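You operate a simulated robot arm through the tools that you are given. There is no shell and no other tool. Be economical: measure what you need, move in short steps, check, and stop when the job is done.

You run a simulated two-armed robot. Do the job below in one go: nothing can be reset, and whatever is moved stays where it is left.

TASK
Carry the orange cup on the wooden tray to the striped mat.
Fine: the cup stands on the trestle top; first wipe the crumbs off the tray with the orange cloth; put the cloth back; carry the tray in both hands. Set down upright: what you pick out. What is to be rubbed or washed off counts as gone when no trace of it is left.

It is judged by the outcome, as a careful person would: the job done as asked, and still so three seconds after it is handed in. It fails if anything else is knocked over, pushed out of place, dropped, spilled or broken. Flat cloth is picked up by pressing the open fingertips on it (5 to 10 N) and closing them slowly along it; thin cloth reads only 2 to 8 mm in the jaws.

THE ROBOT
Two 7-joint arms with two-finger parallel grippers on one trunk, on a base that drives. Base frame: it is fixed to the floor where the robot stands at the start and does not move with it; the origin is under the middle of the robot, x ahead of it, y to its left, z up. Lengths are in cm, angles in rad, forces in N, time in s.
The left shoulder is at the start at [7, 16.3, 114.5], the right one opposite. With the tool pointing down near the work surface each hand reaches from about 38 to 88 cm from the robot's upright axis, wherever it stands, measured 20 degrees to its own side. Places, roughly: striped mat top [50, -70, 80]. Payload 3.43 kg a hand.
Tool frame (each hand has its own): the origin (TCP) lies between the finger pads and is the grasp point; the fingertips stand 3.4 cm ahead of it; z points along the fingers, y is the line along which they close. Largest opening 12.8 cm; finger width 2.4, thickness 1.2; the body of the gripper, 4.8 by 13 cm, starts 9.6 cm behind the TCP.
Orientation is that of the tool frame in the base frame, as a unit quaternion [x, y, z, w]. With the fingers straight down and closing along the base's y, the tool's x points along the base's -x, its y along +y and its z along -z.

THE INTERFACE
- The arms move only by the tool servo_tool. It takes "left_plan", "right_plan" or both (then of equal length, played together; a hand with none holds still); each is text: rows parted by semicolons, each of 6 numbers parted by spaces: the shift along the base's x, y, z in mm, then the turn, a rotation vector about the base's x, y, z in rad. In form: dx dy dz rx ry rz; .... A call has 1 to 8 rows; each row is the pose to reach, as a shift and turn from the pose commanded when the call began. "left_grip" and "right_grip" are, for a hand that has rows, the gripper command, from -1 (fully open) to 1 (shut), values between in proportion, set as the call begins (left out, the last holds). Rows are played at 5 a second. More than 5 cm and 0.15 rad between two rows, or a gripper value outside its range, and nothing of the call is played. Where a pose cannot be reached the arm comes as near as it can. A force on the tool above 40 N (or 10 N above the force at the start of the call, whichever is more), or a blocked arm, ends the call early, and 0.2 s more pass. The fingers move at their own pace (about 15.3 cm/s each) and stop on an object; they squeeze with about 28 N. The grip force told is the motor's: it shows also when the fingers shut on nothing. Time passes only in rows, and 0.2 s behind the last, so rows that repeat a pose let the fingers close. The reply holds the time, the measured pose of the TCP, the force on the tool along the base axes, the opening and the grip force, in the units named above and with some noise, with the torque about the TCP (base axes, N m) and any sound that the robot's microphone picked up.
- Cameras (640 x 400 px; columns grow to the right, rows downward): "scene" is now at [12.11, -3.55, 135.43]; the picture's right is [-0.45, -0.89, 0.00], its down [-0.66, 0.33, -0.68] and it looks along [0.60, -0.30, -0.74] (base axes); focal length 287 px, centre (320, 200). "left" rides on the left gripper at [7.6, 1.1, -16] in its tool frame; the picture's right is [-0.15, 0.99, 0.00], its down [-0.88, -0.13, -0.46] and it looks along [-0.45, -0.07, 0.89] (tool axes); focal length 234 px, centre (320, 200). "right" rides on the right gripper at [7.6, -1.1, -16] in its tool frame; the picture's right is [0.15, 0.99, 0.00], its down [-0.88, 0.13, -0.46] and it looks along [-0.45, 0.07, 0.89] (tool axes); focal length 234 px, centre (320, 200). There is no depth. A picture from a camera that has moved, and an enlarged one, comes with that camera's place and axes in the base frame and with its lens.
- snapshot(camera): a new picture of that camera. It takes no simulated time.
- move_column(by): slides the trunk up (or, below 0, down) by that many cm; the arms and the scene camera ride with it, the base frame stays. It gives what a move gives, with no picture.
- steer(legs): drives the robot by 1 to 6 legs, each [ahead, left, turn to the left] in cm, cm and rad, along the robot's own axes; the way and the turn of a leg run together, so that a leg with both is an arc; at most 150 cm and 3.142 rad a leg. The arms and the cameras ride along, it lands a little off, and it stops where it bumps. It gives what a move gives.
- aim_head(pan, tilt): turns the head with the scene camera to pan (to the left, within 1.501 rad either way) and tilt (down, from -0.506 to 1.204), counted from straight ahead of the robot. It gives what a move gives.
- close_up(camera, box): a new picture of the part [left, top, right, bottom] of that camera's present view, enlarged. It takes no simulated time.
- finish_job(): hands the job in; it is judged then, once.

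Go step by step. Nothing tells you exact positions but the pictures and the camera data: compare them with the known pose of the tool, close in by small moves and look again before you grip or let go. The budget is 120 turns and 100 pictures, counting those below and the enlarged ones. Unless the task says otherwise, let go and move clear before handing in, and close with one line.

The tools are called after "Emit:" by a JSON object that holds its "op" and its "data". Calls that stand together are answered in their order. servo_tool: Moves the arms, as the interface text tells. Its arguments: {"type":"object","properties":{"left_plan":{"type":"string"},"left_grip":{"type":"number"},"right_plan":{"type":"string"},"right_grip":{"type":"number"}},"required":[]} The other tools are called the same way: move_column (by) slides the trunk up or down; steer (legs) drives the base; aim_head (pan, tilt) turns the head that bears the scene camera; snapshot (camera) takes a picture; close_up (camera, box) takes an enlarged picture of a part of a camera's view; finish_job () hands the job in.

At the start:

```text
t: 0.0
left_tool_pos: [52.09, -2.59, 107.73]
left_tool_rot: [0.0, 1.0, 0.0, 0.0]
left_force: [-0.6, -0.1, -0.5]
left_wrist_torque: [0.02, 0.03, 0.01]
left_finger_gap: 12.78
left_gripper_force: 0.0
right_tool_pos: [36.05, -45.96, 110.77]
right_tool_rot: [0.0, 1.0, -0.001, 0.0]
right_force: [-0.4, 0.0, 0.2]
right_wrist_torque: [0.0, 0.02, 0.01]
right_finger_gap: 12.78
right_gripper_force: 0.0
trunk travel left (down, up): [-62.5, 31.5]
robot x, y, heading: [0.09, -0.16, -0.003]
head pan, tilt: [-0.468, 0.827]
```

scene: 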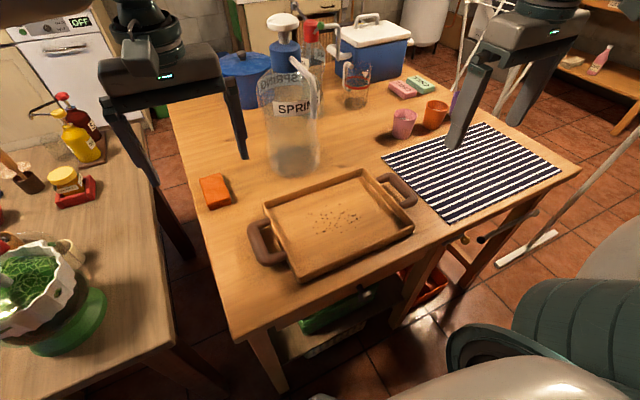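
right: 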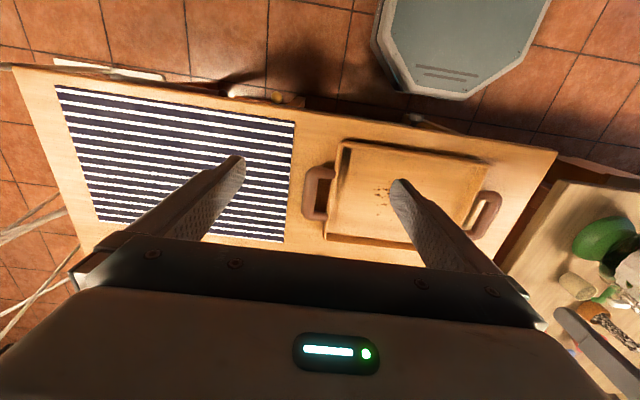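
left: 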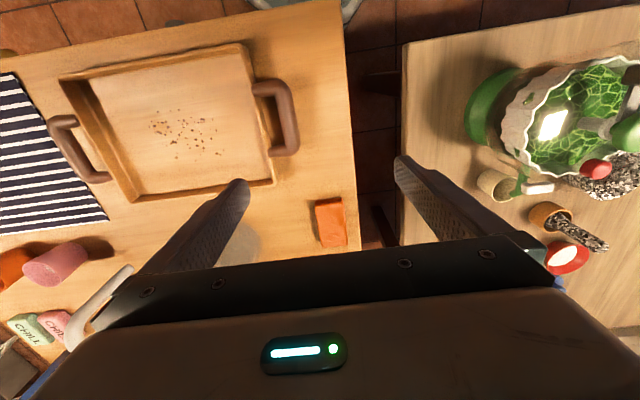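

I see the tray with crumbs at about [49,-27], the orange cloth near [73,-2], the mat at [50,-70] and the orange cup near [74,-79]. I'll look closer before moving.

Emit:
{"op": "close_up", "data": {"camera": "scene", "box": [340, 60, 500, 160]}}

Emit:
{"op": "close_up", "data": {"camera": "scene", "box": [190, 150, 430, 300]}}

Emit:
{"op": "close_up", "data": {"camera": "left", "box": [40, 20, 380, 260]}}

```text
4.00 times, centred on (420, 110) of scene
camera zoom: at [12.11, -3.55, 135.43], right [-0.45, -0.89, 0.0], down [-0.66, 0.33, -0.68], along [0.6, -0.3, -0.74], focal length 1149 px, centre (-80, 560)
```

zoom: 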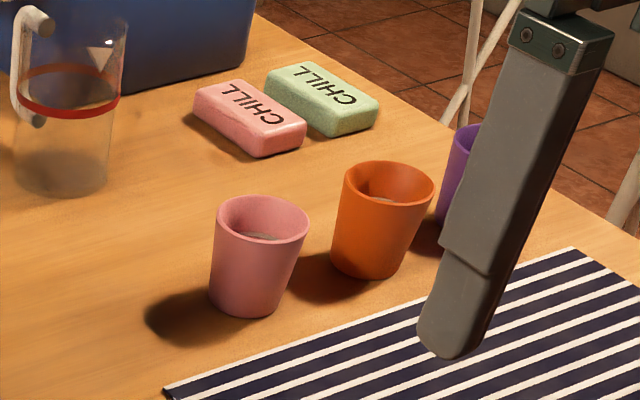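

```text
2.67 times, centred on (310, 225) of scene
camera zoom: at [12.11, -3.55, 135.43], right [-0.45, -0.89, 0.0], down [-0.66, 0.33, -0.68], along [0.6, -0.3, -0.74], focal length 766 px, centre (347, 133)
```

zoom: 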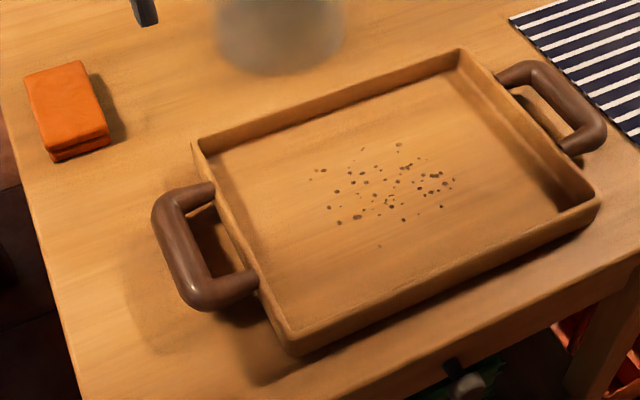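

```text
1.67 times, centred on (210, 140) of left
camera zoom: at [44.58, -1.3, 123.61], right [0.15, 0.99, 0.0], down [0.88, -0.13, 0.46], along [0.45, -0.07, -0.89], focal length 390 px, centre (503, 300)
```

zoom: 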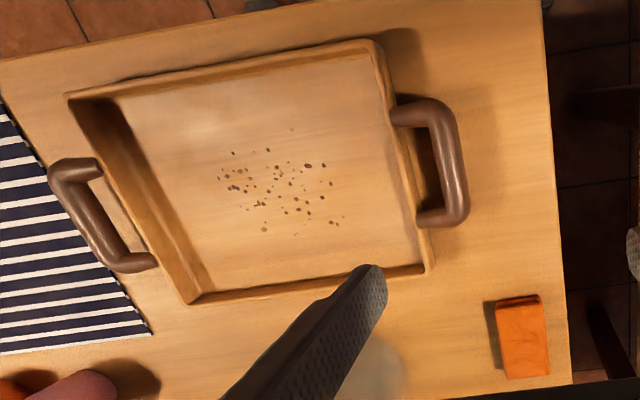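

Cloth is a folded pad about 11×6×1.3 cm at [71,-2.5], crumbs span x 43–54, y −32…−20; the orange cup (liquid in it) stands at about [70,-75] between two others. Standing at y≈−28 would reach everything, so I check the way to the right first.

Emit:
{"op": "aim_head", "data": {"pan": -1.3, "tilt": 0.8}}

Emit:
{"op": "snapshot", "data": {"camera": "scene"}}

```text
t: 1.2
left_tool_pos: [52.09, -2.45, 107.62]
left_tool_rot: [-0.001, 1.0, 0.0, 0.0]
left_force: [0.2, -0.4, -0.2]
left_wrist_torque: [-0.01, 0.01, -0.05]
left_finger_gap: 12.8
left_gripper_force: 0.1
right_tool_pos: [36.15, -45.97, 110.74]
right_tool_rot: [0.0, 1.0, 0.0, 0.0]
right_force: [0.1, 0.1, 0.1]
right_wrist_torque: [0.02, -0.01, -0.01]
right_finger_gap: 12.82
right_gripper_force: 0.1
trunk travel left (down, up): [-62.5, 31.5]
robot x, y, heading: [-0.25, 0.1, 0.001]
head pan, tilt: [-1.3, 0.799]
```

```text
93 pictures are left
camera scene: at [7.19, -7.75, 135.65], right [-0.96, -0.27, 0.0], down [-0.19, 0.69, -0.7], along [0.19, -0.67, -0.72], focal length 287 px, centre (320, 200)
```

scene: 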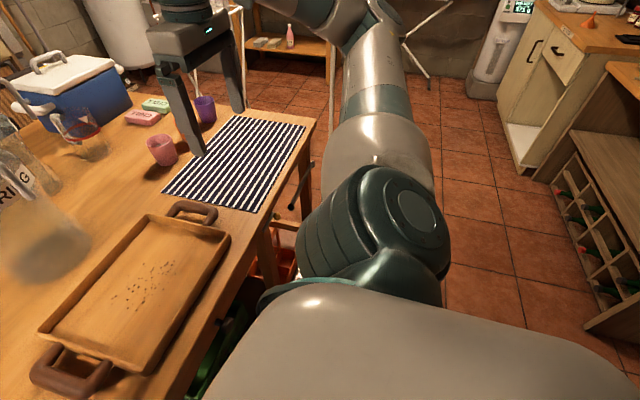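

The floor to the right is clear. First the cloth: I bring the left hand above it for a look.

Emit:
{"op": "servo_tool", "data": {"left_plan": "48 0 -20 0 0 0; 96 0 -40 0 0 0; 144 0 -60 0 0 0; 192 0 -80 0 0 0; 192 0 -120 0 0 0", "left_grip": -0.3}}

Emit:
{"op": "aim_head", "data": {"pan": -0.2, "tilt": 0.75}}

Emit:
{"op": "snapshot", "data": {"camera": "left"}}

Emit:
{"op": "snapshot", "data": {"camera": "scene"}}

```text
refused: row 1 steps farther than a row can; nothing moved
```

```text
t: 2.5
left_tool_pos: [51.99, -2.4, 107.81]
left_tool_rot: [-0.001, 1.0, 0.0, 0.0]
left_force: [0.5, 0.0, 0.9]
left_wrist_torque: [-0.01, -0.02, 0.02]
left_finger_gap: 12.8
left_gripper_force: 0.1
right_tool_pos: [36.02, -45.91, 110.73]
right_tool_rot: [0.0, 1.0, 0.0, 0.0]
right_force: [-0.6, -0.4, 0.3]
right_wrist_torque: [0.01, -0.02, 0.0]
right_finger_gap: 12.79
right_gripper_force: 0.1
trunk travel left (down, up): [-62.5, 31.5]
robot x, y, heading: [-0.24, 0.65, 0.0]
head pan, tilt: [-0.201, 0.75]
```

```text
92 pictures are left
camera left: at [44.58, -1.3, 123.61], right [0.15, 0.99, 0.0], down [0.88, -0.13, 0.46], along [0.45, -0.07, -0.89], focal length 234 px, centre (320, 200)
```

left: 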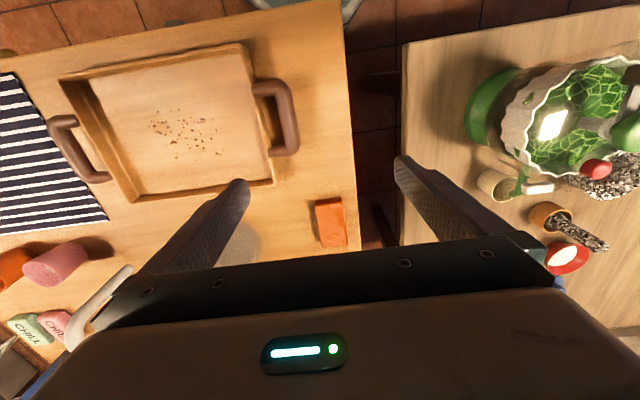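

```text
91 pictures are left
camera scene: at [13.15, -1.64, 136.05], right [-0.2, -0.98, 0.0], down [-0.67, 0.14, -0.73], along [0.72, -0.15, -0.68], focal length 287 px, centre (320, 200)
```

scene: 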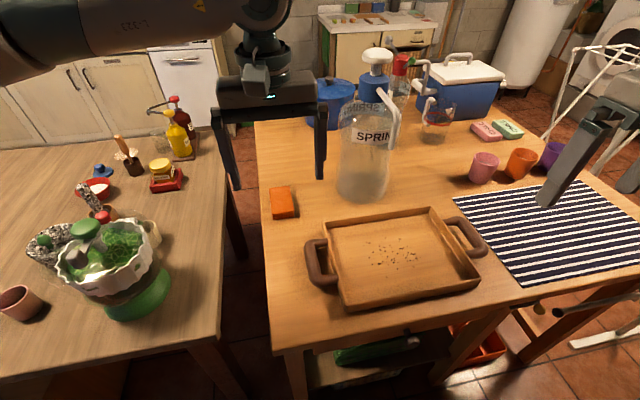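

The cloth centre is at about [71.8,-2.9]; the last call was refused for step size, so I repeat with smaller steps.

Emit:
{"op": "servo_tool", "data": {"left_plan": "45 0 -15 0 0 0; 90 0 -30 0 0 0; 135 0 -45 0 0 0; 180 0 -60 0 0 0; 197 -5 -100 0 0 0; 197 -5 -140 0 0 0", "left_grip": -0.4}}

Emit:
{"op": "snapshot", "data": {"camera": "left"}}

Emit:
{"op": "snapshot", "data": {"camera": "scene"}}

```text
t: 3.9
left_tool_pos: [71.87, -2.82, 93.53]
left_tool_rot: [-0.001, 1.0, 0.0, 0.001]
left_force: [0.1, -0.2, 0.9]
left_wrist_torque: [0.02, 0.03, -0.03]
left_finger_gap: 8.96
left_gripper_force: 0.0
right_tool_pos: [36.11, -45.79, 110.77]
right_tool_rot: [0.0, 1.0, 0.0, -0.001]
right_force: [0.3, -0.1, 0.2]
right_wrist_torque: [-0.01, 0.03, -0.05]
right_finger_gap: 12.8
right_gripper_force: 0.0
trunk travel left (down, up): [-62.5, 31.5]
robot x, y, heading: [0.14, 0.07, -0.003]
head pan, tilt: [-0.201, 0.75]
```

```text
90 pictures are left
camera left: at [64.3, -1.76, 109.43], right [0.15, 0.99, 0.0], down [0.88, -0.13, 0.46], along [0.45, -0.07, -0.89], focal length 234 px, centre (320, 200)
```

left: 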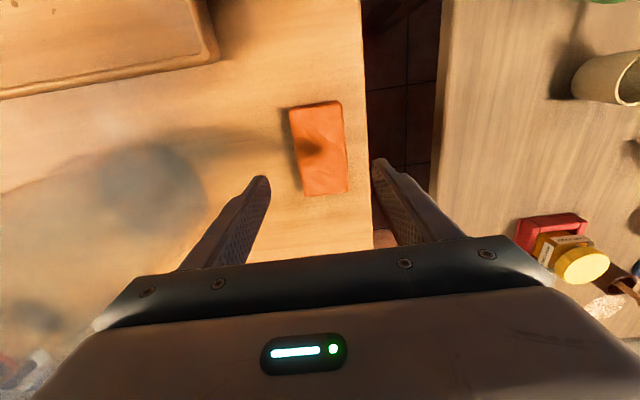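

```text
89 pictures are left
camera scene: at [13.24, -1.56, 136.05], right [-0.2, -0.98, 0.0], down [-0.67, 0.14, -0.73], along [0.72, -0.15, -0.68], focal length 287 px, centre (320, 200)
```

scene: 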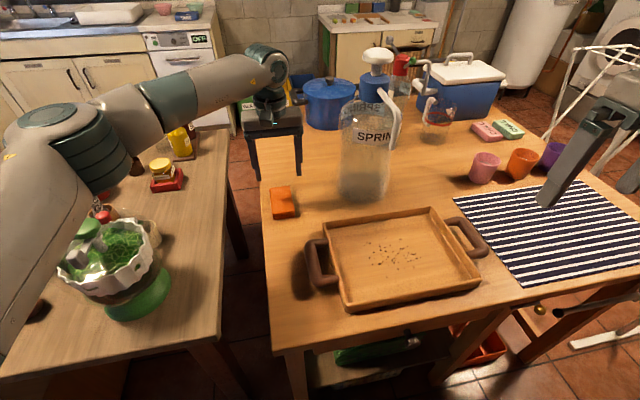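

The left hand is over the cloth (centre ≈ [72.0,-3.0]); I go down until the fingertips are just above the table and close gently.

Emit:
{"op": "servo_tool", "data": {"left_plan": "2 -2 -40 0 0 0; 2 -2 -75 0 0 0; 2 -2 -96 0 0 0; 2 -2 -96 0 0 0"}}

Emit:
{"op": "servo_tool", "data": {"left_plan": "0 0 0 0 0 0; 0 0 0 0 0 0; 0 0 0 0 0 0", "left_grip": 0.25}}

Emit:
{"op": "snapshot", "data": {"camera": "left"}}

```text
t: 4.9
left_tool_pos: [71.89, -3.26, 83.95]
left_tool_rot: [-0.001, 1.0, 0.0, 0.0]
left_force: [0.5, -0.6, 0.1]
left_wrist_torque: [0.02, -0.03, 0.01]
left_finger_gap: 8.96
left_gripper_force: 0.1
right_tool_pos: [35.97, -46.02, 110.7]
right_tool_rot: [0.0, 1.0, 0.0, 0.0]
right_force: [0.0, 0.0, 0.1]
right_wrist_torque: [-0.02, 0.03, 0.02]
right_finger_gap: 12.76
right_gripper_force: 0.0
trunk travel left (down, up): [-62.5, 31.5]
robot x, y, heading: [-0.17, 0.28, 0.0]
head pan, tilt: [-0.201, 0.75]
```

```text
t: 5.7
left_tool_pos: [71.86, -3.14, 83.97]
left_tool_rot: [-0.001, 1.0, 0.0, 0.001]
left_force: [0.4, 1.4, 0.2]
left_wrist_torque: [-0.01, -0.01, -0.02]
left_finger_gap: 5.84
left_gripper_force: 28.0
right_tool_pos: [35.95, -45.96, 110.84]
right_tool_rot: [0.001, 1.0, 0.0, 0.0]
right_force: [0.4, -0.1, 0.3]
right_wrist_torque: [-0.02, -0.01, 0.0]
right_finger_gap: 12.82
right_gripper_force: 0.0
trunk travel left (down, up): [-62.5, 31.5]
robot x, y, heading: [0.01, -0.12, 0.001]
head pan, tilt: [-0.201, 0.75]
```

```text
88 pictures are left
camera left: at [64.31, -2.02, 99.85], right [0.15, 0.99, 0.0], down [0.88, -0.13, 0.46], along [0.45, -0.07, -0.89], focal length 234 px, centre (320, 200)
```

left: 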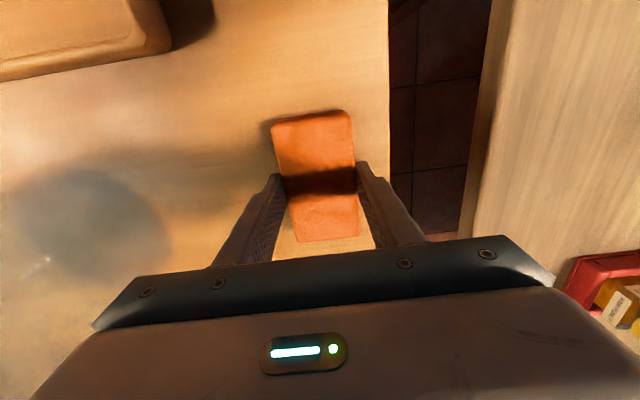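

The pad is held firmly at 5.8 cm. I lift it and bring it over the tray by way of the front, clear of the bottle.

Emit:
{"op": "servo_tool", "data": {"left_plan": "0 0 40 0 0 0; 0 0 80 0 0 0; -45 0 95 0 0 0; -90 0 100 0 0 0; -135 0 100 0 0 0; -180 0 100 0 0 0; -225 0 100 0 0 0; -229 -45 100 0 0 0"}}

Emit:
{"op": "servo_tool", "data": {"left_plan": "0 -45 0 0 0 0; 0 -90 0 0 0 0; 0 -130 0 0 0 0; 0 -130 0 0 0 0"}}

Emit:
{"op": "snapshot", "data": {"camera": "left"}}

Emit:
{"op": "snapshot", "data": {"camera": "scene"}}

```text
t: 7.5
left_tool_pos: [48.96, -8.26, 93.54]
left_tool_rot: [0.0, 1.0, 0.001, 0.0]
left_force: [0.3, -0.1, -0.1]
left_wrist_torque: [0.06, -0.01, -0.01]
left_finger_gap: 4.82
left_gripper_force: 0.0
right_tool_pos: [36.06, -46.27, 110.58]
right_tool_rot: [0.0, 1.0, 0.002, 0.0]
right_force: [-0.9, -0.5, -0.4]
right_wrist_torque: [0.07, 0.0, -0.01]
right_finger_gap: 12.81
right_gripper_force: 0.1
trunk travel left (down, up): [-62.5, 31.5]
robot x, y, heading: [-0.2, 0.07, 0.003]
head pan, tilt: [-0.201, 0.75]
```

```text
t: 8.5
left_tool_pos: [49.0, -20.76, 93.77]
left_tool_rot: [0.0, 1.0, 0.0, 0.0]
left_force: [0.1, -0.3, 0.9]
left_wrist_torque: [0.02, 0.0, 0.0]
left_finger_gap: 4.78
left_gripper_force: 0.1
right_tool_pos: [36.03, -45.89, 110.86]
right_tool_rot: [0.0, 1.0, 0.0, 0.0]
right_force: [-0.8, -0.7, 0.0]
right_wrist_torque: [-0.01, 0.01, -0.02]
right_finger_gap: 12.8
right_gripper_force: 0.0
trunk travel left (down, up): [-62.5, 31.5]
robot x, y, heading: [0.16, -0.18, 0.003]
head pan, tilt: [-0.201, 0.75]
```

```text
87 pictures are left
camera left: at [41.48, -19.56, 109.7], right [0.15, 0.99, 0.0], down [0.88, -0.13, 0.46], along [0.45, -0.07, -0.89], focal length 234 px, centre (320, 200)
```

left: 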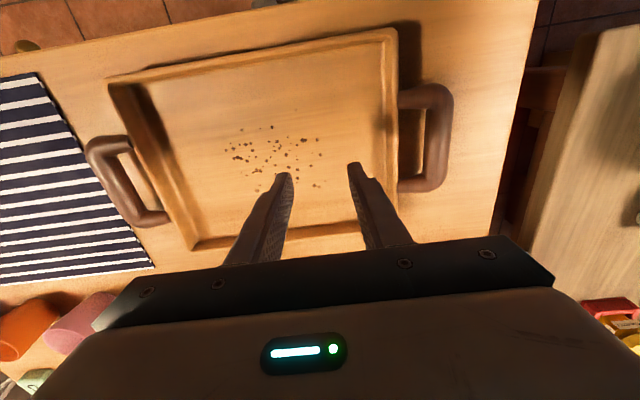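

```text
86 pictures are left
camera scene: at [13.18, -1.57, 136.05], right [-0.2, -0.98, 0.0], down [-0.67, 0.14, -0.73], along [0.72, -0.15, -0.68], focal length 287 px, centre (320, 200)
```

scene: 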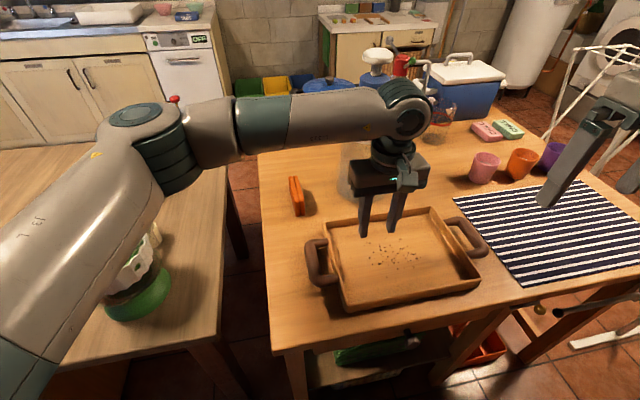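

The cloth slipped out during the lift and now seems to stand on its edge near its place. I take a closer look.

Emit:
{"op": "close_up", "data": {"camera": "scene", "box": [240, 140, 400, 240]}}

```text
4.00 times, centred on (320, 190) of scene
camera zoom: at [13.18, -1.57, 136.05], right [-0.2, -0.98, 0.0], down [-0.67, 0.14, -0.73], along [0.72, -0.15, -0.68], focal length 1149 px, centre (320, 240)
```

zoom: 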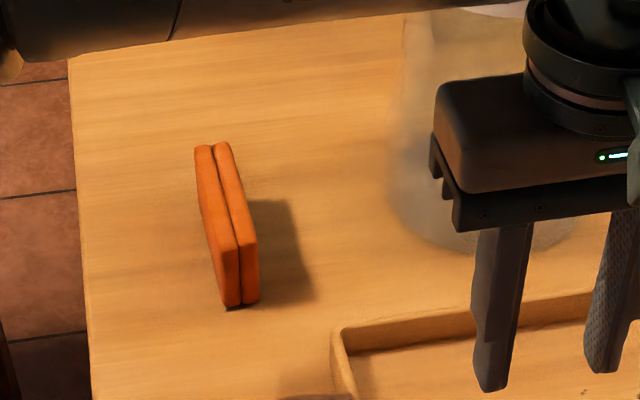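

The pad stands on its long edge at about x 67–77.7, y ≈ −7.3, about 2 cm thick. Gripping it across its thickness is more secure, so I go back above it.

Emit:
{"op": "servo_tool", "data": {"left_plan": "0 45 10 0 0 0; 0 90 10 0 0 0; 0 134 10 0 0 0; 45 134 10 0 0 0; 90 134 10 0 0 0; 135 134 10 0 0 0; 180 134 10 0 0 0; 229 134 10 0 0 0", "left_grip": 0.1}}

Emit:
{"op": "snapshot", "data": {"camera": "left"}}

Emit:
{"op": "close_up", "data": {"camera": "scene", "box": [200, 120, 360, 220]}}

```text
t: 10.3
left_tool_pos: [72.09, -7.42, 95.17]
left_tool_rot: [0.001, 1.0, 0.001, 0.0]
left_force: [0.6, 0.0, -0.8]
left_wrist_torque: [0.03, 0.02, 0.03]
left_finger_gap: 5.79
left_gripper_force: 0.1
right_tool_pos: [36.07, -46.03, 110.7]
right_tool_rot: [0.0, 1.0, 0.001, 0.0]
right_force: [0.5, 0.2, 0.0]
right_wrist_torque: [0.02, 0.01, -0.01]
right_finger_gap: 12.8
right_gripper_force: 0.0
trunk travel left (down, up): [-62.5, 31.5]
robot x, y, heading: [0.04, -0.03, 0.0]
head pan, tilt: [-0.201, 0.75]
```

```text
84 pictures are left
camera left: at [64.52, -6.2, 111.18], right [0.15, 0.99, 0.0], down [0.88, -0.13, 0.46], along [0.45, -0.07, -0.89], focal length 234 px, centre (320, 200)
```

left: 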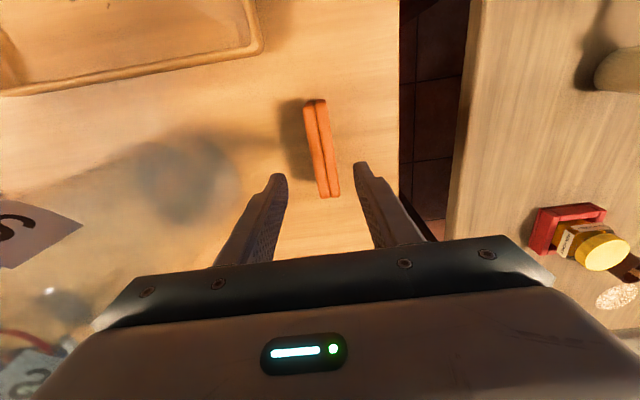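

```text
4.00 times, centred on (280, 170) of scene
camera zoom: at [13.21, -1.77, 136.04], right [-0.2, -0.98, 0.0], down [-0.67, 0.14, -0.73], along [0.72, -0.14, -0.68], focal length 1149 px, centre (480, 320)
```

zoom: 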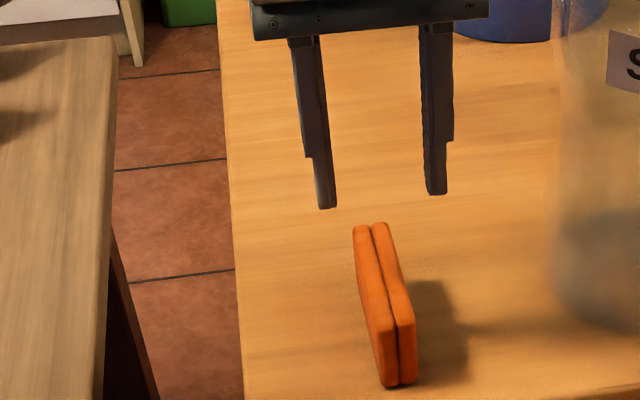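

The pad's centre is at about [71.7,-6.9]; I lower over it and squeeze it across its thickness.

Emit:
{"op": "servo_tool", "data": {"left_plan": "-4 5 -40 0 0 0; -4 5 -80 0 0 0; -4 5 -101 0 0 0; -4 5 -101 0 0 0"}}

Emit:
{"op": "servo_tool", "data": {"left_plan": "0 0 0 0 0 0; 0 0 0 0 0 0; 0 0 0 0 0 0; 0 0 0 0 0 0", "left_grip": 1}}

Emit:
{"op": "servo_tool", "data": {"left_plan": "0 0 10 0 0 0; 0 0 20 0 0 0; 0 0 40 0 0 0; 0 0 40 0 0 0"}}

Emit:
{"op": "snapshot", "data": {"camera": "left"}}

Emit:
{"op": "close_up", "data": {"camera": "scene", "box": [200, 120, 360, 220]}}

```text
t: 11.3
left_tool_pos: [71.3, -6.73, 85.05]
left_tool_rot: [0.0, 1.0, -0.001, -0.001]
left_force: [0.3, -0.7, -0.2]
left_wrist_torque: [0.0, -0.01, 0.0]
left_finger_gap: 5.77
left_gripper_force: 0.1
right_tool_pos: [36.06, -45.86, 110.75]
right_tool_rot: [0.0, 1.0, 0.0, 0.0]
right_force: [0.1, 0.7, 0.7]
right_wrist_torque: [0.0, 0.01, 0.01]
right_finger_gap: 12.8
right_gripper_force: 0.1
trunk travel left (down, up): [-62.5, 31.5]
robot x, y, heading: [0.04, 0.14, -0.001]
head pan, tilt: [-0.201, 0.75]
```

```text
t: 12.3
left_tool_pos: [71.51, -6.79, 85.07]
left_tool_rot: [-0.001, 1.0, 0.0, -0.001]
left_force: [0.8, 0.3, -1.0]
left_wrist_torque: [0.02, 0.02, 0.01]
left_finger_gap: 2.49
left_gripper_force: 28.0
right_tool_pos: [35.97, -45.87, 110.8]
right_tool_rot: [0.0, 1.0, 0.0, 0.0]
right_force: [-0.2, 0.1, 0.4]
right_wrist_torque: [-0.02, -0.01, -0.02]
right_finger_gap: 12.78
right_gripper_force: 0.1
trunk travel left (down, up): [-62.5, 31.5]
robot x, y, heading: [0.07, -0.12, 0.002]
head pan, tilt: [-0.201, 0.75]
```

```text
t: 13.3
left_tool_pos: [71.53, -6.76, 89.08]
left_tool_rot: [-0.001, 1.0, -0.001, 0.0]
left_force: [0.6, -0.8, -0.4]
left_wrist_torque: [0.0, -0.01, 0.02]
left_finger_gap: 2.47
left_gripper_force: 27.8
right_tool_pos: [35.97, -45.9, 110.69]
right_tool_rot: [-0.001, 1.0, -0.001, 0.0]
right_force: [0.3, 0.1, -0.3]
right_wrist_torque: [-0.02, 0.04, -0.01]
right_finger_gap: 12.78
right_gripper_force: 0.0
trunk travel left (down, up): [-62.5, 31.5]
robot x, y, heading: [0.1, -0.42, -0.006]
head pan, tilt: [-0.201, 0.75]
```

```text
82 pictures are left
camera left: at [64.06, -5.65, 104.97], right [0.15, 0.99, 0.0], down [0.88, -0.13, 0.46], along [0.45, -0.07, -0.89], focal length 234 px, centre (320, 200)
```

left: 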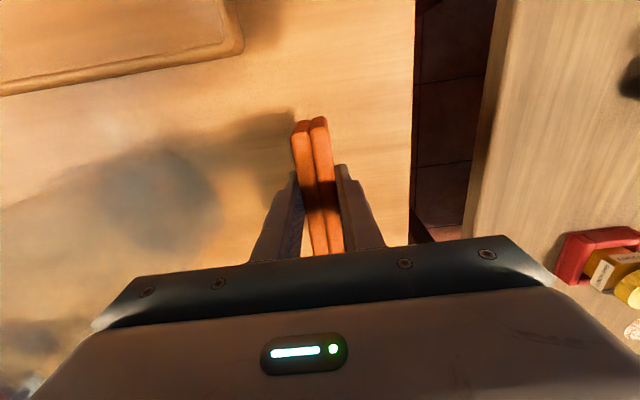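

```text
4.00 times, centred on (280, 170) of scene
camera zoom: at [13.19, -1.63, 136.05], right [-0.2, -0.98, 0.0], down [-0.67, 0.14, -0.73], along [0.72, -0.15, -0.68], focal length 1149 px, centre (480, 320)
```

zoom: 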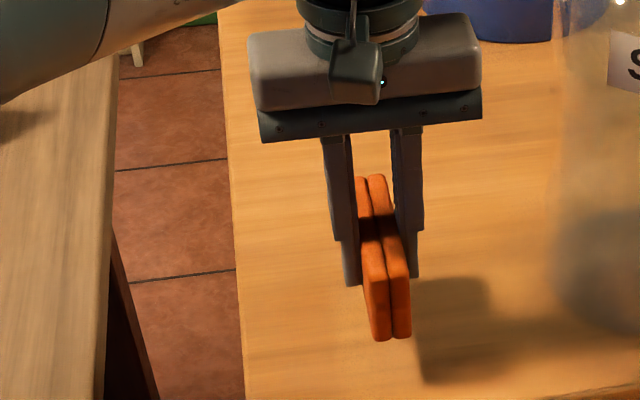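

The cloth is held firmly. I carry it over the tray again, keeping clear of the bottle.

Emit:
{"op": "servo_tool", "data": {"left_plan": "0 0 45 0 0 0; -45 0 60 0 0 0; -90 0 60 0 0 0; -135 0 60 0 0 0; -180 0 60 0 0 0; -225 0 60 0 0 0; -227 -45 60 0 0 0; -227 -90 60 0 0 0"}}

Emit:
{"op": "servo_tool", "data": {"left_plan": "0 -13 -30 0 0 0; 0 -13 -60 0 0 0; 0 -13 -80 0 0 0; 0 -13 -80 0 0 0"}}

Emit:
{"op": "snapshot", "data": {"camera": "left"}}

Emit:
{"op": "close_up", "data": {"camera": "scene", "box": [280, 160, 500, 320]}}

```text
t: 15.1
left_tool_pos: [48.88, -15.86, 94.94]
left_tool_rot: [0.0, 1.0, 0.001, 0.0]
left_force: [0.1, 0.7, -0.4]
left_wrist_torque: [0.01, -0.01, 0.03]
left_finger_gap: 2.5
left_gripper_force: 27.8
right_tool_pos: [36.03, -46.11, 110.67]
right_tool_rot: [0.0, 1.0, 0.0, 0.0]
right_force: [0.5, -0.4, -0.1]
right_wrist_torque: [0.01, -0.01, -0.01]
right_finger_gap: 12.82
right_gripper_force: 0.0
trunk travel left (down, up): [-62.5, 31.5]
robot x, y, heading: [-0.0, 0.07, 0.008]
head pan, tilt: [-0.201, 0.75]
```

```text
t: 16.1
left_tool_pos: [48.74, -17.01, 87.01]
left_tool_rot: [-0.001, 1.0, 0.0, 0.0]
left_force: [0.0, 0.0, -0.3]
left_wrist_torque: [-0.03, -0.01, -0.02]
left_finger_gap: 2.51
left_gripper_force: 27.9
right_tool_pos: [36.07, -46.04, 110.7]
right_tool_rot: [0.0, 1.0, 0.0, 0.001]
right_force: [-0.2, -0.3, -0.2]
right_wrist_torque: [0.0, -0.01, -0.03]
right_finger_gap: 12.77
right_gripper_force: 0.0
trunk travel left (down, up): [-62.5, 31.5]
robot x, y, heading: [-0.54, 0.14, 0.002]
head pan, tilt: [-0.201, 0.75]
```

```text
80 pictures are left
camera left: at [41.2, -15.86, 102.84], right [0.15, 0.99, 0.0], down [0.88, -0.13, 0.46], along [0.45, -0.07, -0.89], focal length 234 px, centre (320, 200)
```

left: 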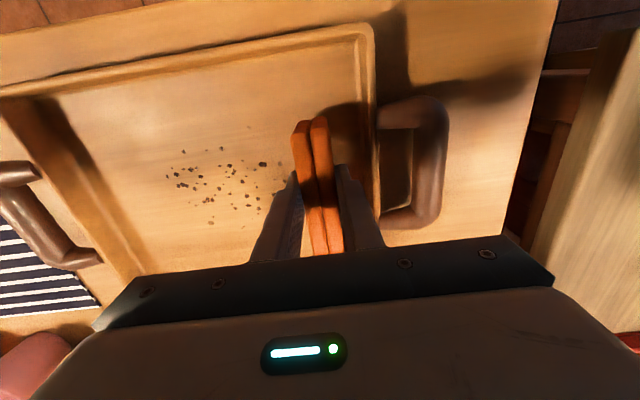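

```text
2.50 times, centred on (390, 240) of scene
camera zoom: at [13.14, -1.65, 136.05], right [-0.2, -0.98, 0.0], down [-0.67, 0.14, -0.73], along [0.72, -0.15, -0.68], focal length 718 px, centre (145, 100)
```

zoom: 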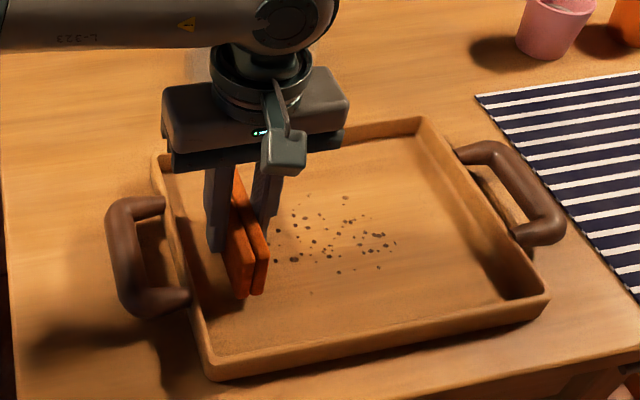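

The pad's bottom is about 1 cm above the tray floor, just left of the crumbs. I lower it in small steps to feel contact.

Emit:
{"op": "servo_tool", "data": {"left_plan": "0 0 -5 0 0 0; 0 0 -9 0 0 0; 0 0 -9 0 0 0"}}

Emit:
{"op": "servo_tool", "data": {"left_plan": "0 0 -2 0 0 0; 0 0 -2 0 0 0"}}

```text
t: 16.9
left_tool_pos: [48.77, -16.96, 86.07]
left_tool_rot: [-0.001, 1.0, 0.0, 0.0]
left_force: [0.1, 0.2, 0.2]
left_wrist_torque: [-0.04, 0.0, -0.01]
left_finger_gap: 2.5
left_gripper_force: 28.1
right_tool_pos: [35.91, -45.8, 110.68]
right_tool_rot: [0.0, 1.0, 0.001, 0.0]
right_force: [-0.3, 0.0, -0.3]
right_wrist_torque: [0.02, 0.0, -0.01]
right_finger_gap: 12.8
right_gripper_force: 0.1
trunk travel left (down, up): [-62.5, 31.5]
robot x, y, heading: [-0.12, 0.12, 0.004]
head pan, tilt: [-0.201, 0.75]
```

```text
t: 17.5
left_tool_pos: [48.67, -16.96, 85.95]
left_tool_rot: [-0.001, 1.0, -0.001, 0.0]
left_force: [0.4, -0.6, 0.0]
left_wrist_torque: [-0.02, 0.0, 0.01]
left_finger_gap: 2.52
left_gripper_force: 28.5
right_tool_pos: [36.02, -45.89, 110.68]
right_tool_rot: [-0.001, 1.0, 0.0, 0.001]
right_force: [0.3, 0.4, 0.2]
right_wrist_torque: [0.0, -0.03, 0.01]
right_finger_gap: 12.8
right_gripper_force: 0.0
trunk travel left (down, up): [-62.5, 31.5]
robot x, y, heading: [-0.22, -0.14, -0.002]
head pan, tilt: [-0.201, 0.75]
```

Emit:
{"op": "servo_tool", "data": {"left_plan": "0 0 -2 0 0 0; 0 0 -2 0 0 0"}}

Emit:
{"op": "servo_tool", "data": {"left_plan": "0 0 -2 0 0 0; 0 0 -2 0 0 0"}}

```text
t: 18.1
left_tool_pos: [48.71, -17.08, 85.69]
left_tool_rot: [-0.001, 1.0, 0.0, 0.0]
left_force: [-0.6, -0.4, 0.3]
left_wrist_torque: [-0.01, -0.02, -0.01]
left_finger_gap: 2.49
left_gripper_force: 27.9
right_tool_pos: [35.84, -46.02, 110.7]
right_tool_rot: [0.0, 1.0, -0.001, 0.0]
right_force: [0.3, 0.2, -0.3]
right_wrist_torque: [0.01, -0.03, 0.0]
right_finger_gap: 12.8
right_gripper_force: 0.1
trunk travel left (down, up): [-62.5, 31.5]
robot x, y, heading: [-0.03, 0.01, 0.0]
head pan, tilt: [-0.201, 0.75]
```

```text
t: 18.7
left_tool_pos: [48.71, -17.16, 85.67]
left_tool_rot: [0.0, 1.0, 0.0, 0.001]
left_force: [-0.5, -0.2, 5.4]
left_wrist_torque: [0.04, -0.29, 0.01]
left_finger_gap: 2.48
left_gripper_force: 28.0
right_tool_pos: [35.98, -46.02, 110.66]
right_tool_rot: [0.0, 1.0, 0.0, 0.0]
right_force: [-0.3, -1.1, -0.4]
right_wrist_torque: [0.0, 0.01, 0.01]
right_finger_gap: 12.79
right_gripper_force: 0.1
trunk travel left (down, up): [-62.5, 31.5]
robot x, y, heading: [0.21, -0.16, 0.002]
head pan, tilt: [-0.201, 0.75]
```

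Contact at 5.4 N, but at the pad's far end only; I tilt slightly to lay it evenly.

Emit:
{"op": "servo_tool", "data": {"left_plan": "0 0 0 0 -0.01 0; 0 0 -0.5 0 -0.02 0; 0 0 -0.5 0 -0.02 0"}}

```text
t: 19.5
left_tool_pos: [48.72, -17.05, 85.72]
left_tool_rot: [0.0, 1.0, 0.0, 0.012]
left_force: [-3.2, -3.3, 16.4]
left_wrist_torque: [-0.1, 1.0, 0.12]
left_finger_gap: 2.51
left_gripper_force: 27.8
right_tool_pos: [35.87, -45.98, 110.85]
right_tool_rot: [0.0, 1.0, 0.001, 0.001]
right_force: [-0.1, -0.4, -0.6]
right_wrist_torque: [0.01, 0.0, 0.0]
right_finger_gap: 12.81
right_gripper_force: 0.0
trunk travel left (down, up): [-62.5, 31.5]
robot x, y, heading: [-0.03, -0.17, -0.002]
head pan, tilt: [-0.201, 0.75]
```

Emit:
{"op": "servo_tool", "data": {"left_plan": "0 0 1 0 0.012 0; 0 0 1 0 0.012 0; 0 0 1 0 0.012 0"}}

```text
t: 20.3
left_tool_pos: [48.91, -16.99, 85.62]
left_tool_rot: [-0.001, 1.0, 0.001, 0.004]
left_force: [-0.1, -0.2, 12.6]
left_wrist_torque: [-0.05, -0.47, 0.09]
left_finger_gap: 2.5
left_gripper_force: 28.1
right_tool_pos: [36.0, -46.0, 110.79]
right_tool_rot: [0.0, 1.0, 0.0, 0.0]
right_force: [-0.1, 0.2, 0.5]
right_wrist_torque: [-0.01, 0.0, 0.01]
right_finger_gap: 12.79
right_gripper_force: 0.1
trunk travel left (down, up): [-62.5, 31.5]
robot x, y, heading: [-0.19, 0.3, 0.008]
head pan, tilt: [-0.201, 0.75]
```

Contact is now along the whole edge. I reduce the pressure a little and sweep across the crumbs to the right.

Emit:
{"op": "servo_tool", "data": {"left_plan": "0 0 1 0 -0.002 0; 0 -25 1 0 -0.002 0; 0 -50 1 0 -0.002 0; 0 -75 1 0 -0.002 0; 0 -100 1 0 -0.002 0; 0 -125 1 0 -0.002 0; 0 -150 1 0 -0.002 0; 0 -170 1 0 -0.002 0"}}

Emit:
{"op": "snapshot", "data": {"camera": "left"}}

Emit:
{"op": "close_up", "data": {"camera": "scene", "box": [280, 160, 500, 320]}}

```text
t: 22.1
left_tool_pos: [48.81, -29.4, 85.67]
left_tool_rot: [0.0, 1.0, -0.001, 0.005]
left_force: [-1.9, 2.3, 12.1]
left_wrist_torque: [0.11, 0.07, -0.01]
left_finger_gap: 2.51
left_gripper_force: 27.9
left hand out of reach, approached as far as the arm can: row 7, 8
right_tool_pos: [35.8, -45.93, 110.84]
right_tool_rot: [0.0, 1.0, 0.0, 0.001]
right_force: [0.2, 0.2, -0.2]
right_wrist_torque: [-0.03, -0.01, 0.02]
right_finger_gap: 12.8
right_gripper_force: 0.0
trunk travel left (down, up): [-62.5, 31.5]
robot x, y, heading: [-0.19, 0.08, -0.002]
head pan, tilt: [-0.201, 0.75]
```

```text
78 pictures are left
camera left: at [41.16, -28.31, 101.47], right [0.15, 0.99, 0.0], down [0.88, -0.13, 0.47], along [0.46, -0.07, -0.88], focal length 234 px, centre (320, 200)
```

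left: 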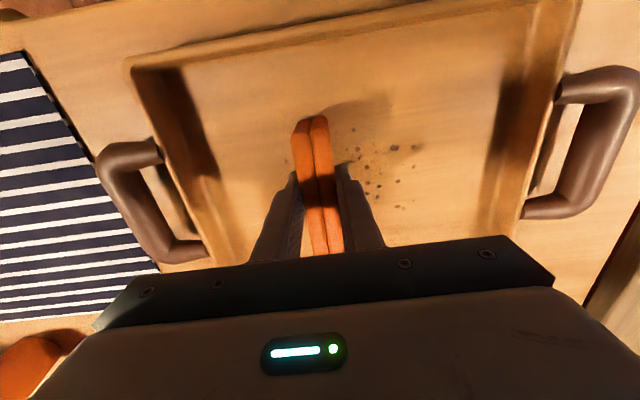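

```text
2.50 times, centred on (390, 240) of scene
camera zoom: at [13.01, -1.57, 136.07], right [-0.2, -0.98, 0.0], down [-0.67, 0.14, -0.73], along [0.72, -0.15, -0.68], focal length 718 px, centre (145, 100)
```

zoom: 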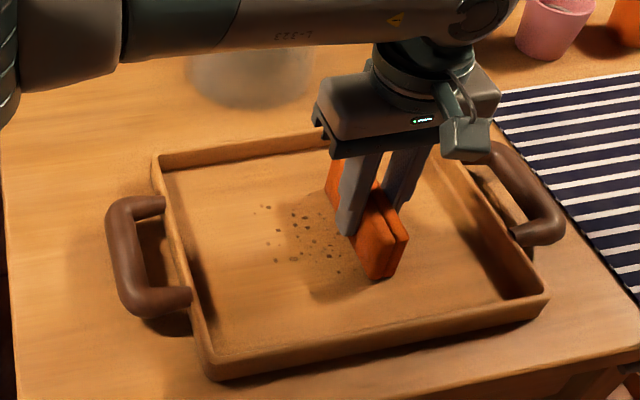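

The crumbs have only thinned, so several passes are needed, and the left hand hits its reach limit at y −29. I lift, drive 22 cm to the right and then continue wiping.

Emit:
{"op": "servo_tool", "data": {"left_plan": "0 20 45 0 0 0; 0 50 80 0 0 0; 0 100 80 0 0 0; 0 100 80 0 0 0"}}

Emit:
{"op": "steer", "data": {"legs": [[0, -22, 0]]}}

Emit:
{"op": "snapshot", "data": {"camera": "scene"}}

```text
t: 23.1
left_tool_pos: [48.62, -19.62, 93.59]
left_tool_rot: [0.001, 1.0, 0.001, 0.006]
left_force: [-0.2, 0.4, -0.1]
left_wrist_torque: [0.05, -0.01, -0.02]
left_finger_gap: 2.5
left_gripper_force: 28.3
right_tool_pos: [35.97, -46.09, 110.66]
right_tool_rot: [0.0, 1.0, 0.001, -0.001]
right_force: [-0.1, 0.4, -0.4]
right_wrist_torque: [0.04, -0.02, -0.02]
right_finger_gap: 12.78
right_gripper_force: 0.0
trunk travel left (down, up): [-62.5, 31.5]
robot x, y, heading: [0.28, -0.1, -0.002]
head pan, tilt: [-0.201, 0.75]
```

```text
t: 24.8
left_tool_pos: [48.55, -42.01, 93.52]
left_tool_rot: [0.002, 1.0, 0.0, 0.005]
left_force: [-0.2, 0.1, 0.2]
left_wrist_torque: [0.02, 0.04, 0.03]
left_finger_gap: 2.5
left_gripper_force: 27.8
right_tool_pos: [35.81, -68.37, 110.65]
right_tool_rot: [0.002, 1.0, 0.0, 0.001]
right_force: [-1.0, -0.1, -0.8]
right_wrist_torque: [0.02, 0.01, -0.03]
right_finger_gap: 12.78
right_gripper_force: 0.1
trunk travel left (down, up): [-62.5, 31.5]
robot x, y, heading: [0.09, -22.73, -0.007]
head pan, tilt: [-0.201, 0.75]
```

```text
76 pictures are left
camera scene: at [13.09, -23.95, 136.06], right [-0.2, -0.98, 0.0], down [-0.67, 0.14, -0.73], along [0.72, -0.15, -0.68], focal length 287 px, centre (320, 200)
```

scene: 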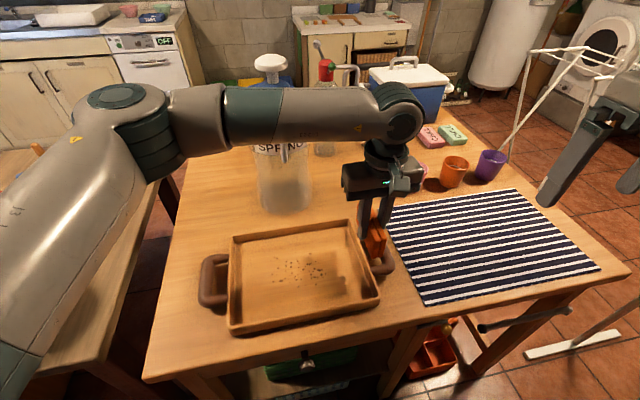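

Emit:
{"op": "servo_tool", "data": {"left_plan": "3 45 0 0 0 0; 3 90 0 0 0 0; 3 135 0 0 0 0; 3 180 0 0 0 0; 3 225 0 0 0 0; 3 240 -40 0 0 0; 3 240 -76 0 0 0; 3 240 -76 0 0 0"}}

Emit:
{"op": "servo_tool", "data": {"left_plan": "0 0 -2 0 0 0; 0 0 -4 0 0 0; 0 0 -4 0 0 0"}}

```text
t: 26.6
left_tool_pos: [48.57, -17.96, 86.43]
left_tool_rot: [0.002, 1.0, 0.001, 0.005]
left_force: [0.5, -0.4, -0.3]
left_wrist_torque: [-0.01, 0.0, -0.01]
left_finger_gap: 2.5
left_gripper_force: 28.1
right_tool_pos: [35.68, -68.45, 110.89]
right_tool_rot: [0.002, 1.0, 0.0, 0.0]
right_force: [0.0, 0.3, -0.1]
right_wrist_torque: [0.0, 0.0, 0.0]
right_finger_gap: 12.79
right_gripper_force: 0.1
trunk travel left (down, up): [-62.5, 31.5]
robot x, y, heading: [-0.02, -22.28, -0.007]
head pan, tilt: [-0.201, 0.75]
```

```text
t: 27.4
left_tool_pos: [48.85, -18.1, 85.78]
left_tool_rot: [0.001, 1.0, 0.0, 0.006]
left_force: [-1.6, -0.3, -0.1]
left_wrist_torque: [0.0, -0.01, -0.02]
left_finger_gap: 2.49
left_gripper_force: 27.6
right_tool_pos: [35.73, -68.37, 110.76]
right_tool_rot: [0.001, 1.0, 0.0, 0.0]
right_force: [-0.7, 0.2, -0.3]
right_wrist_torque: [-0.01, -0.03, 0.01]
right_finger_gap: 12.8
right_gripper_force: 0.0
trunk travel left (down, up): [-62.5, 31.5]
robot x, y, heading: [-0.25, -22.22, -0.007]
head pan, tilt: [-0.201, 0.75]
```

Emit:
{"op": "servo_tool", "data": {"left_plan": "0 0 -2.5 0 0 0; 0 -40 -2.5 0 0 0; 0 -80 -2.5 0 0 0; 0 -120 -2.5 0 0 0; 0 -160 -2.5 0 0 0; 0 -110 -2.5 0 0 0; 0 -60 -2.5 0 0 0; 0 -15 -2.5 0 0 0"}}

Emit:
{"op": "servo_tool", "data": {"left_plan": "0 -25 0 0 0 0; 0 -65 0 0 0 0; 0 -105 0 0 0 0; 0 -145 0 0 0 0; 0 -100 0 0 0 0; 0 -50 0 0 0 0; 0 0 0 0 0 0; 0 20 0 0 0 0"}}

Emit:
{"op": "close_up", "data": {"camera": "scene", "box": [200, 200, 400, 340]}}

```text
t: 29.2
left_tool_pos: [48.6, -19.51, 85.67]
left_tool_rot: [0.001, 1.0, -0.001, 0.007]
left_force: [1.5, -11.7, 24.7]
left_wrist_torque: [-0.5, -0.25, -0.04]
left_finger_gap: 2.54
left_gripper_force: 28.2
right_tool_pos: [35.52, -68.37, 110.79]
right_tool_rot: [0.003, 1.0, 0.0, 0.001]
right_force: [0.0, 0.5, -0.2]
right_wrist_torque: [-0.02, 0.0, 0.04]
right_finger_gap: 12.81
right_gripper_force: 0.1
trunk travel left (down, up): [-62.5, 31.5]
robot x, y, heading: [-0.49, -22.05, -0.008]
head pan, tilt: [-0.201, 0.75]
```

```text
t: 31.0
left_tool_pos: [48.55, -17.65, 85.51]
left_tool_rot: [0.002, 1.0, -0.001, 0.007]
left_force: [-1.8, -13.4, 34.9]
left_wrist_torque: [-0.52, 0.21, 0.04]
left_finger_gap: 2.5
left_gripper_force: 28.1
right_tool_pos: [35.46, -68.53, 110.78]
right_tool_rot: [0.002, 1.0, 0.001, 0.0]
right_force: [0.5, -0.6, -0.5]
right_wrist_torque: [0.0, 0.01, -0.03]
right_finger_gap: 12.8
right_gripper_force: 0.1
trunk travel left (down, up): [-62.5, 31.5]
robot x, y, heading: [-0.29, -22.36, -0.01]
head pan, tilt: [-0.201, 0.75]
```

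```text
2.86 times, centred on (300, 270) of scene
camera zoom: at [12.77, -24.11, 136.1], right [-0.2, -0.98, 0.0], down [-0.67, 0.14, -0.73], along [0.72, -0.15, -0.68], focal length 821 px, centre (377, 0)
```

zoom: 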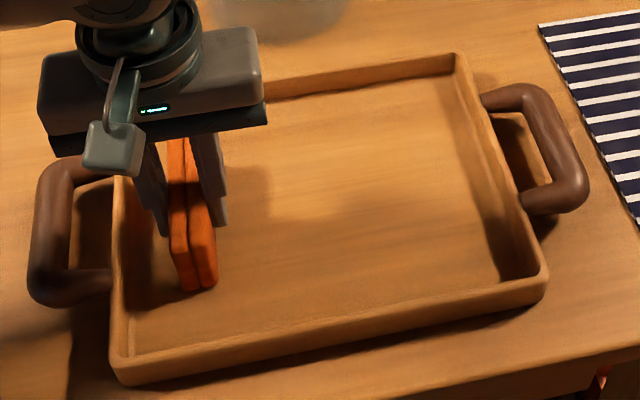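

The crumbs look gone. I lift the cloth clear and check the whole tray floor.

Emit:
{"op": "servo_tool", "data": {"left_plan": "0 10 20 0 0 0; 0 20 60 0 0 0; 0 60 100 0 0 0; 0 105 110 0 0 0; 0 145 110 0 0 0; 0 145 110 0 0 0"}}

Emit:
{"op": "close_up", "data": {"camera": "scene", "box": [200, 200, 400, 340]}}

Emit:
{"op": "snapshot", "data": {"camera": "left"}}

Emit:
{"op": "snapshot", "data": {"camera": "scene"}}

```text
refused: row 3 steps farther than a row can; nothing moved
```

```text
2.86 times, centred on (300, 270) of scene
camera zoom: at [12.77, -24.11, 136.1], right [-0.2, -0.98, 0.0], down [-0.67, 0.14, -0.73], along [0.72, -0.15, -0.68], focal length 821 px, centre (377, 0)
```

zoom: 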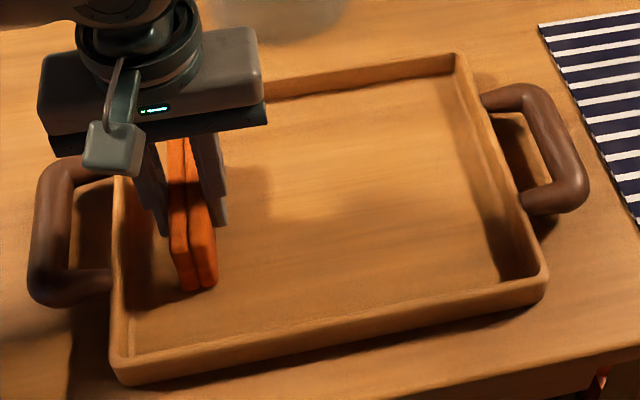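

```text
73 pictures are left
camera left: at [40.78, -16.34, 101.34], right [0.15, 0.99, 0.0], down [0.87, -0.13, 0.47], along [0.46, -0.07, -0.88], focal length 234 px, centre (320, 200)
```

left: 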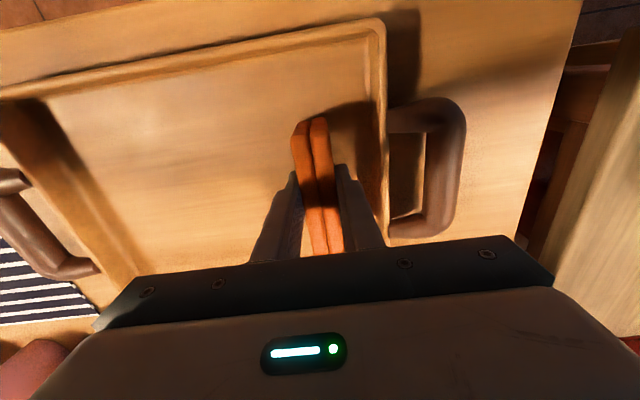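

```text
72 pictures are left
camera scene: at [12.77, -24.11, 136.1], right [-0.2, -0.98, 0.0], down [-0.67, 0.14, -0.73], along [0.72, -0.15, -0.68], focal length 287 px, centre (320, 200)
```

scene: 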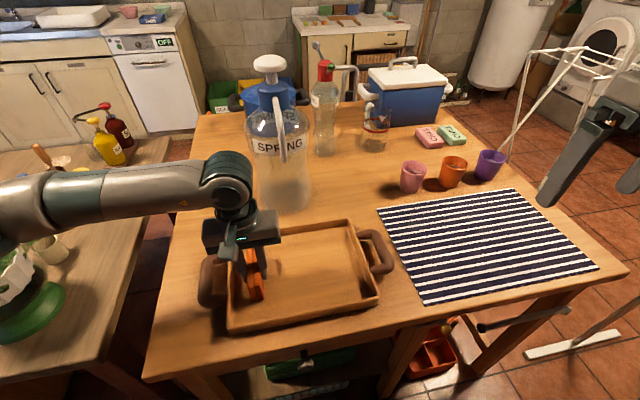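

The tray floor is clean. I lift the cloth (smaller steps this time) and take it back over its old place.

Emit:
{"op": "servo_tool", "data": {"left_plan": "0 -15 20 0 0 0; 0 -10 60 0 0 0; 0 25 90 0 0 0; 0 65 95 0 0 0; 0 106 95 0 0 0; 45 106 95 0 0 0; 90 106 95 0 0 0; 135 106 95 0 0 0"}}

Emit:
{"op": "servo_tool", "data": {"left_plan": "45 0 0 0 0 0; 96 0 0 0 0 0; 96 0 -40 0 0 0; 96 0 -70 0 0 0; 96 0 -70 0 0 0"}}

Emit:
{"op": "close_up", "data": {"camera": "scene", "box": [200, 200, 400, 340]}}

Emit:
{"op": "snapshot", "data": {"camera": "left"}}

```text
t: 32.8
left_tool_pos: [62.77, -6.88, 94.91]
left_tool_rot: [0.002, 1.0, 0.0, 0.004]
left_force: [-0.1, -0.2, -0.8]
left_wrist_torque: [-0.01, 0.03, 0.01]
left_finger_gap: 2.51
left_gripper_force: 27.8
right_tool_pos: [35.89, -68.31, 110.7]
right_tool_rot: [0.001, 1.0, -0.001, 0.0]
right_force: [0.6, -1.2, -0.5]
right_wrist_torque: [-0.01, 0.04, 0.02]
right_finger_gap: 12.82
right_gripper_force: 0.0
trunk travel left (down, up): [-62.5, 31.5]
robot x, y, heading: [-0.01, -22.24, -0.001]
head pan, tilt: [-0.201, 0.75]
```

```text
refused: row 2 steps farther than a row can; nothing moved
```

```text
2.86 times, centred on (300, 270) of scene
camera zoom: at [13.22, -23.95, 136.04], right [-0.2, -0.98, 0.0], down [-0.67, 0.14, -0.73], along [0.72, -0.15, -0.68], focal length 821 px, centre (377, 0)
```

zoom: 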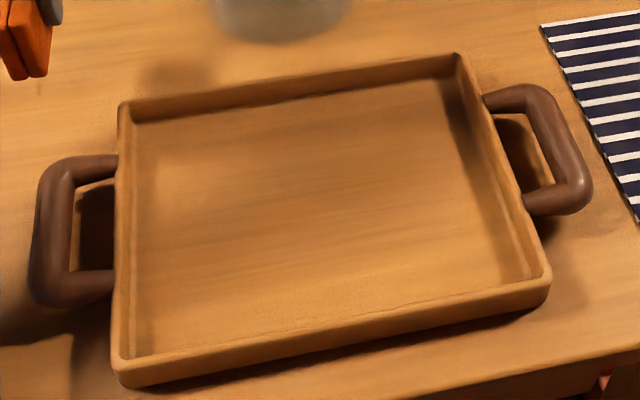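

```text
70 pictures are left
camera left: at [55.03, -5.79, 110.74], right [0.15, 0.99, 0.0], down [0.88, -0.13, 0.46], along [0.46, -0.07, -0.89], focal length 234 px, centre (320, 200)
```

left: 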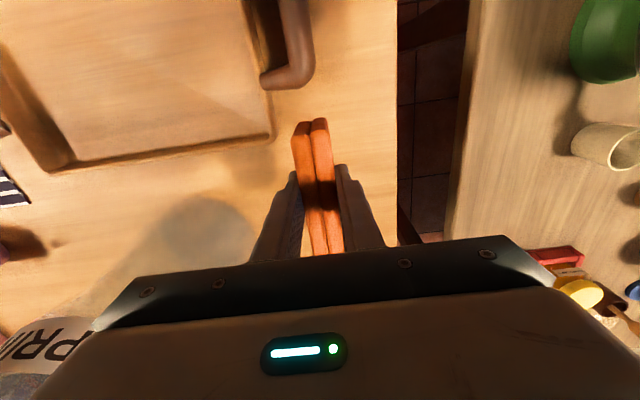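

The tray is spotless. Now I set the pad down, standing at y≈−7, with its pivot edge at the old border so it can be tipped flat into its old place.

Emit:
{"op": "servo_tool", "data": {"left_plan": "45 -1 0 0 0 0; 90 -2 0 0 0 0; 90 -2 -40 0 0 0; 90 -2 -80 0 0 0; 90 -2 -95 0 0 0; 90 -2 -97 0 0 0; 90 -2 -97 0 0 0"}}

```text
t: 34.4
left_tool_pos: [71.46, -7.01, 85.2]
left_tool_rot: [0.001, 1.0, -0.001, 0.005]
left_force: [0.3, 0.1, 0.7]
left_wrist_torque: [-0.01, -0.03, 0.0]
left_finger_gap: 2.5
left_gripper_force: 28.2
right_tool_pos: [35.75, -68.31, 110.75]
right_tool_rot: [0.002, 1.0, 0.0, 0.0]
right_force: [-0.2, 0.0, 0.3]
right_wrist_torque: [-0.01, 0.02, 0.02]
right_finger_gap: 12.79
right_gripper_force: 0.0
trunk travel left (down, up): [-62.5, 31.5]
robot x, y, heading: [0.1, -22.35, -0.007]
head pan, tilt: [-0.201, 0.75]
```

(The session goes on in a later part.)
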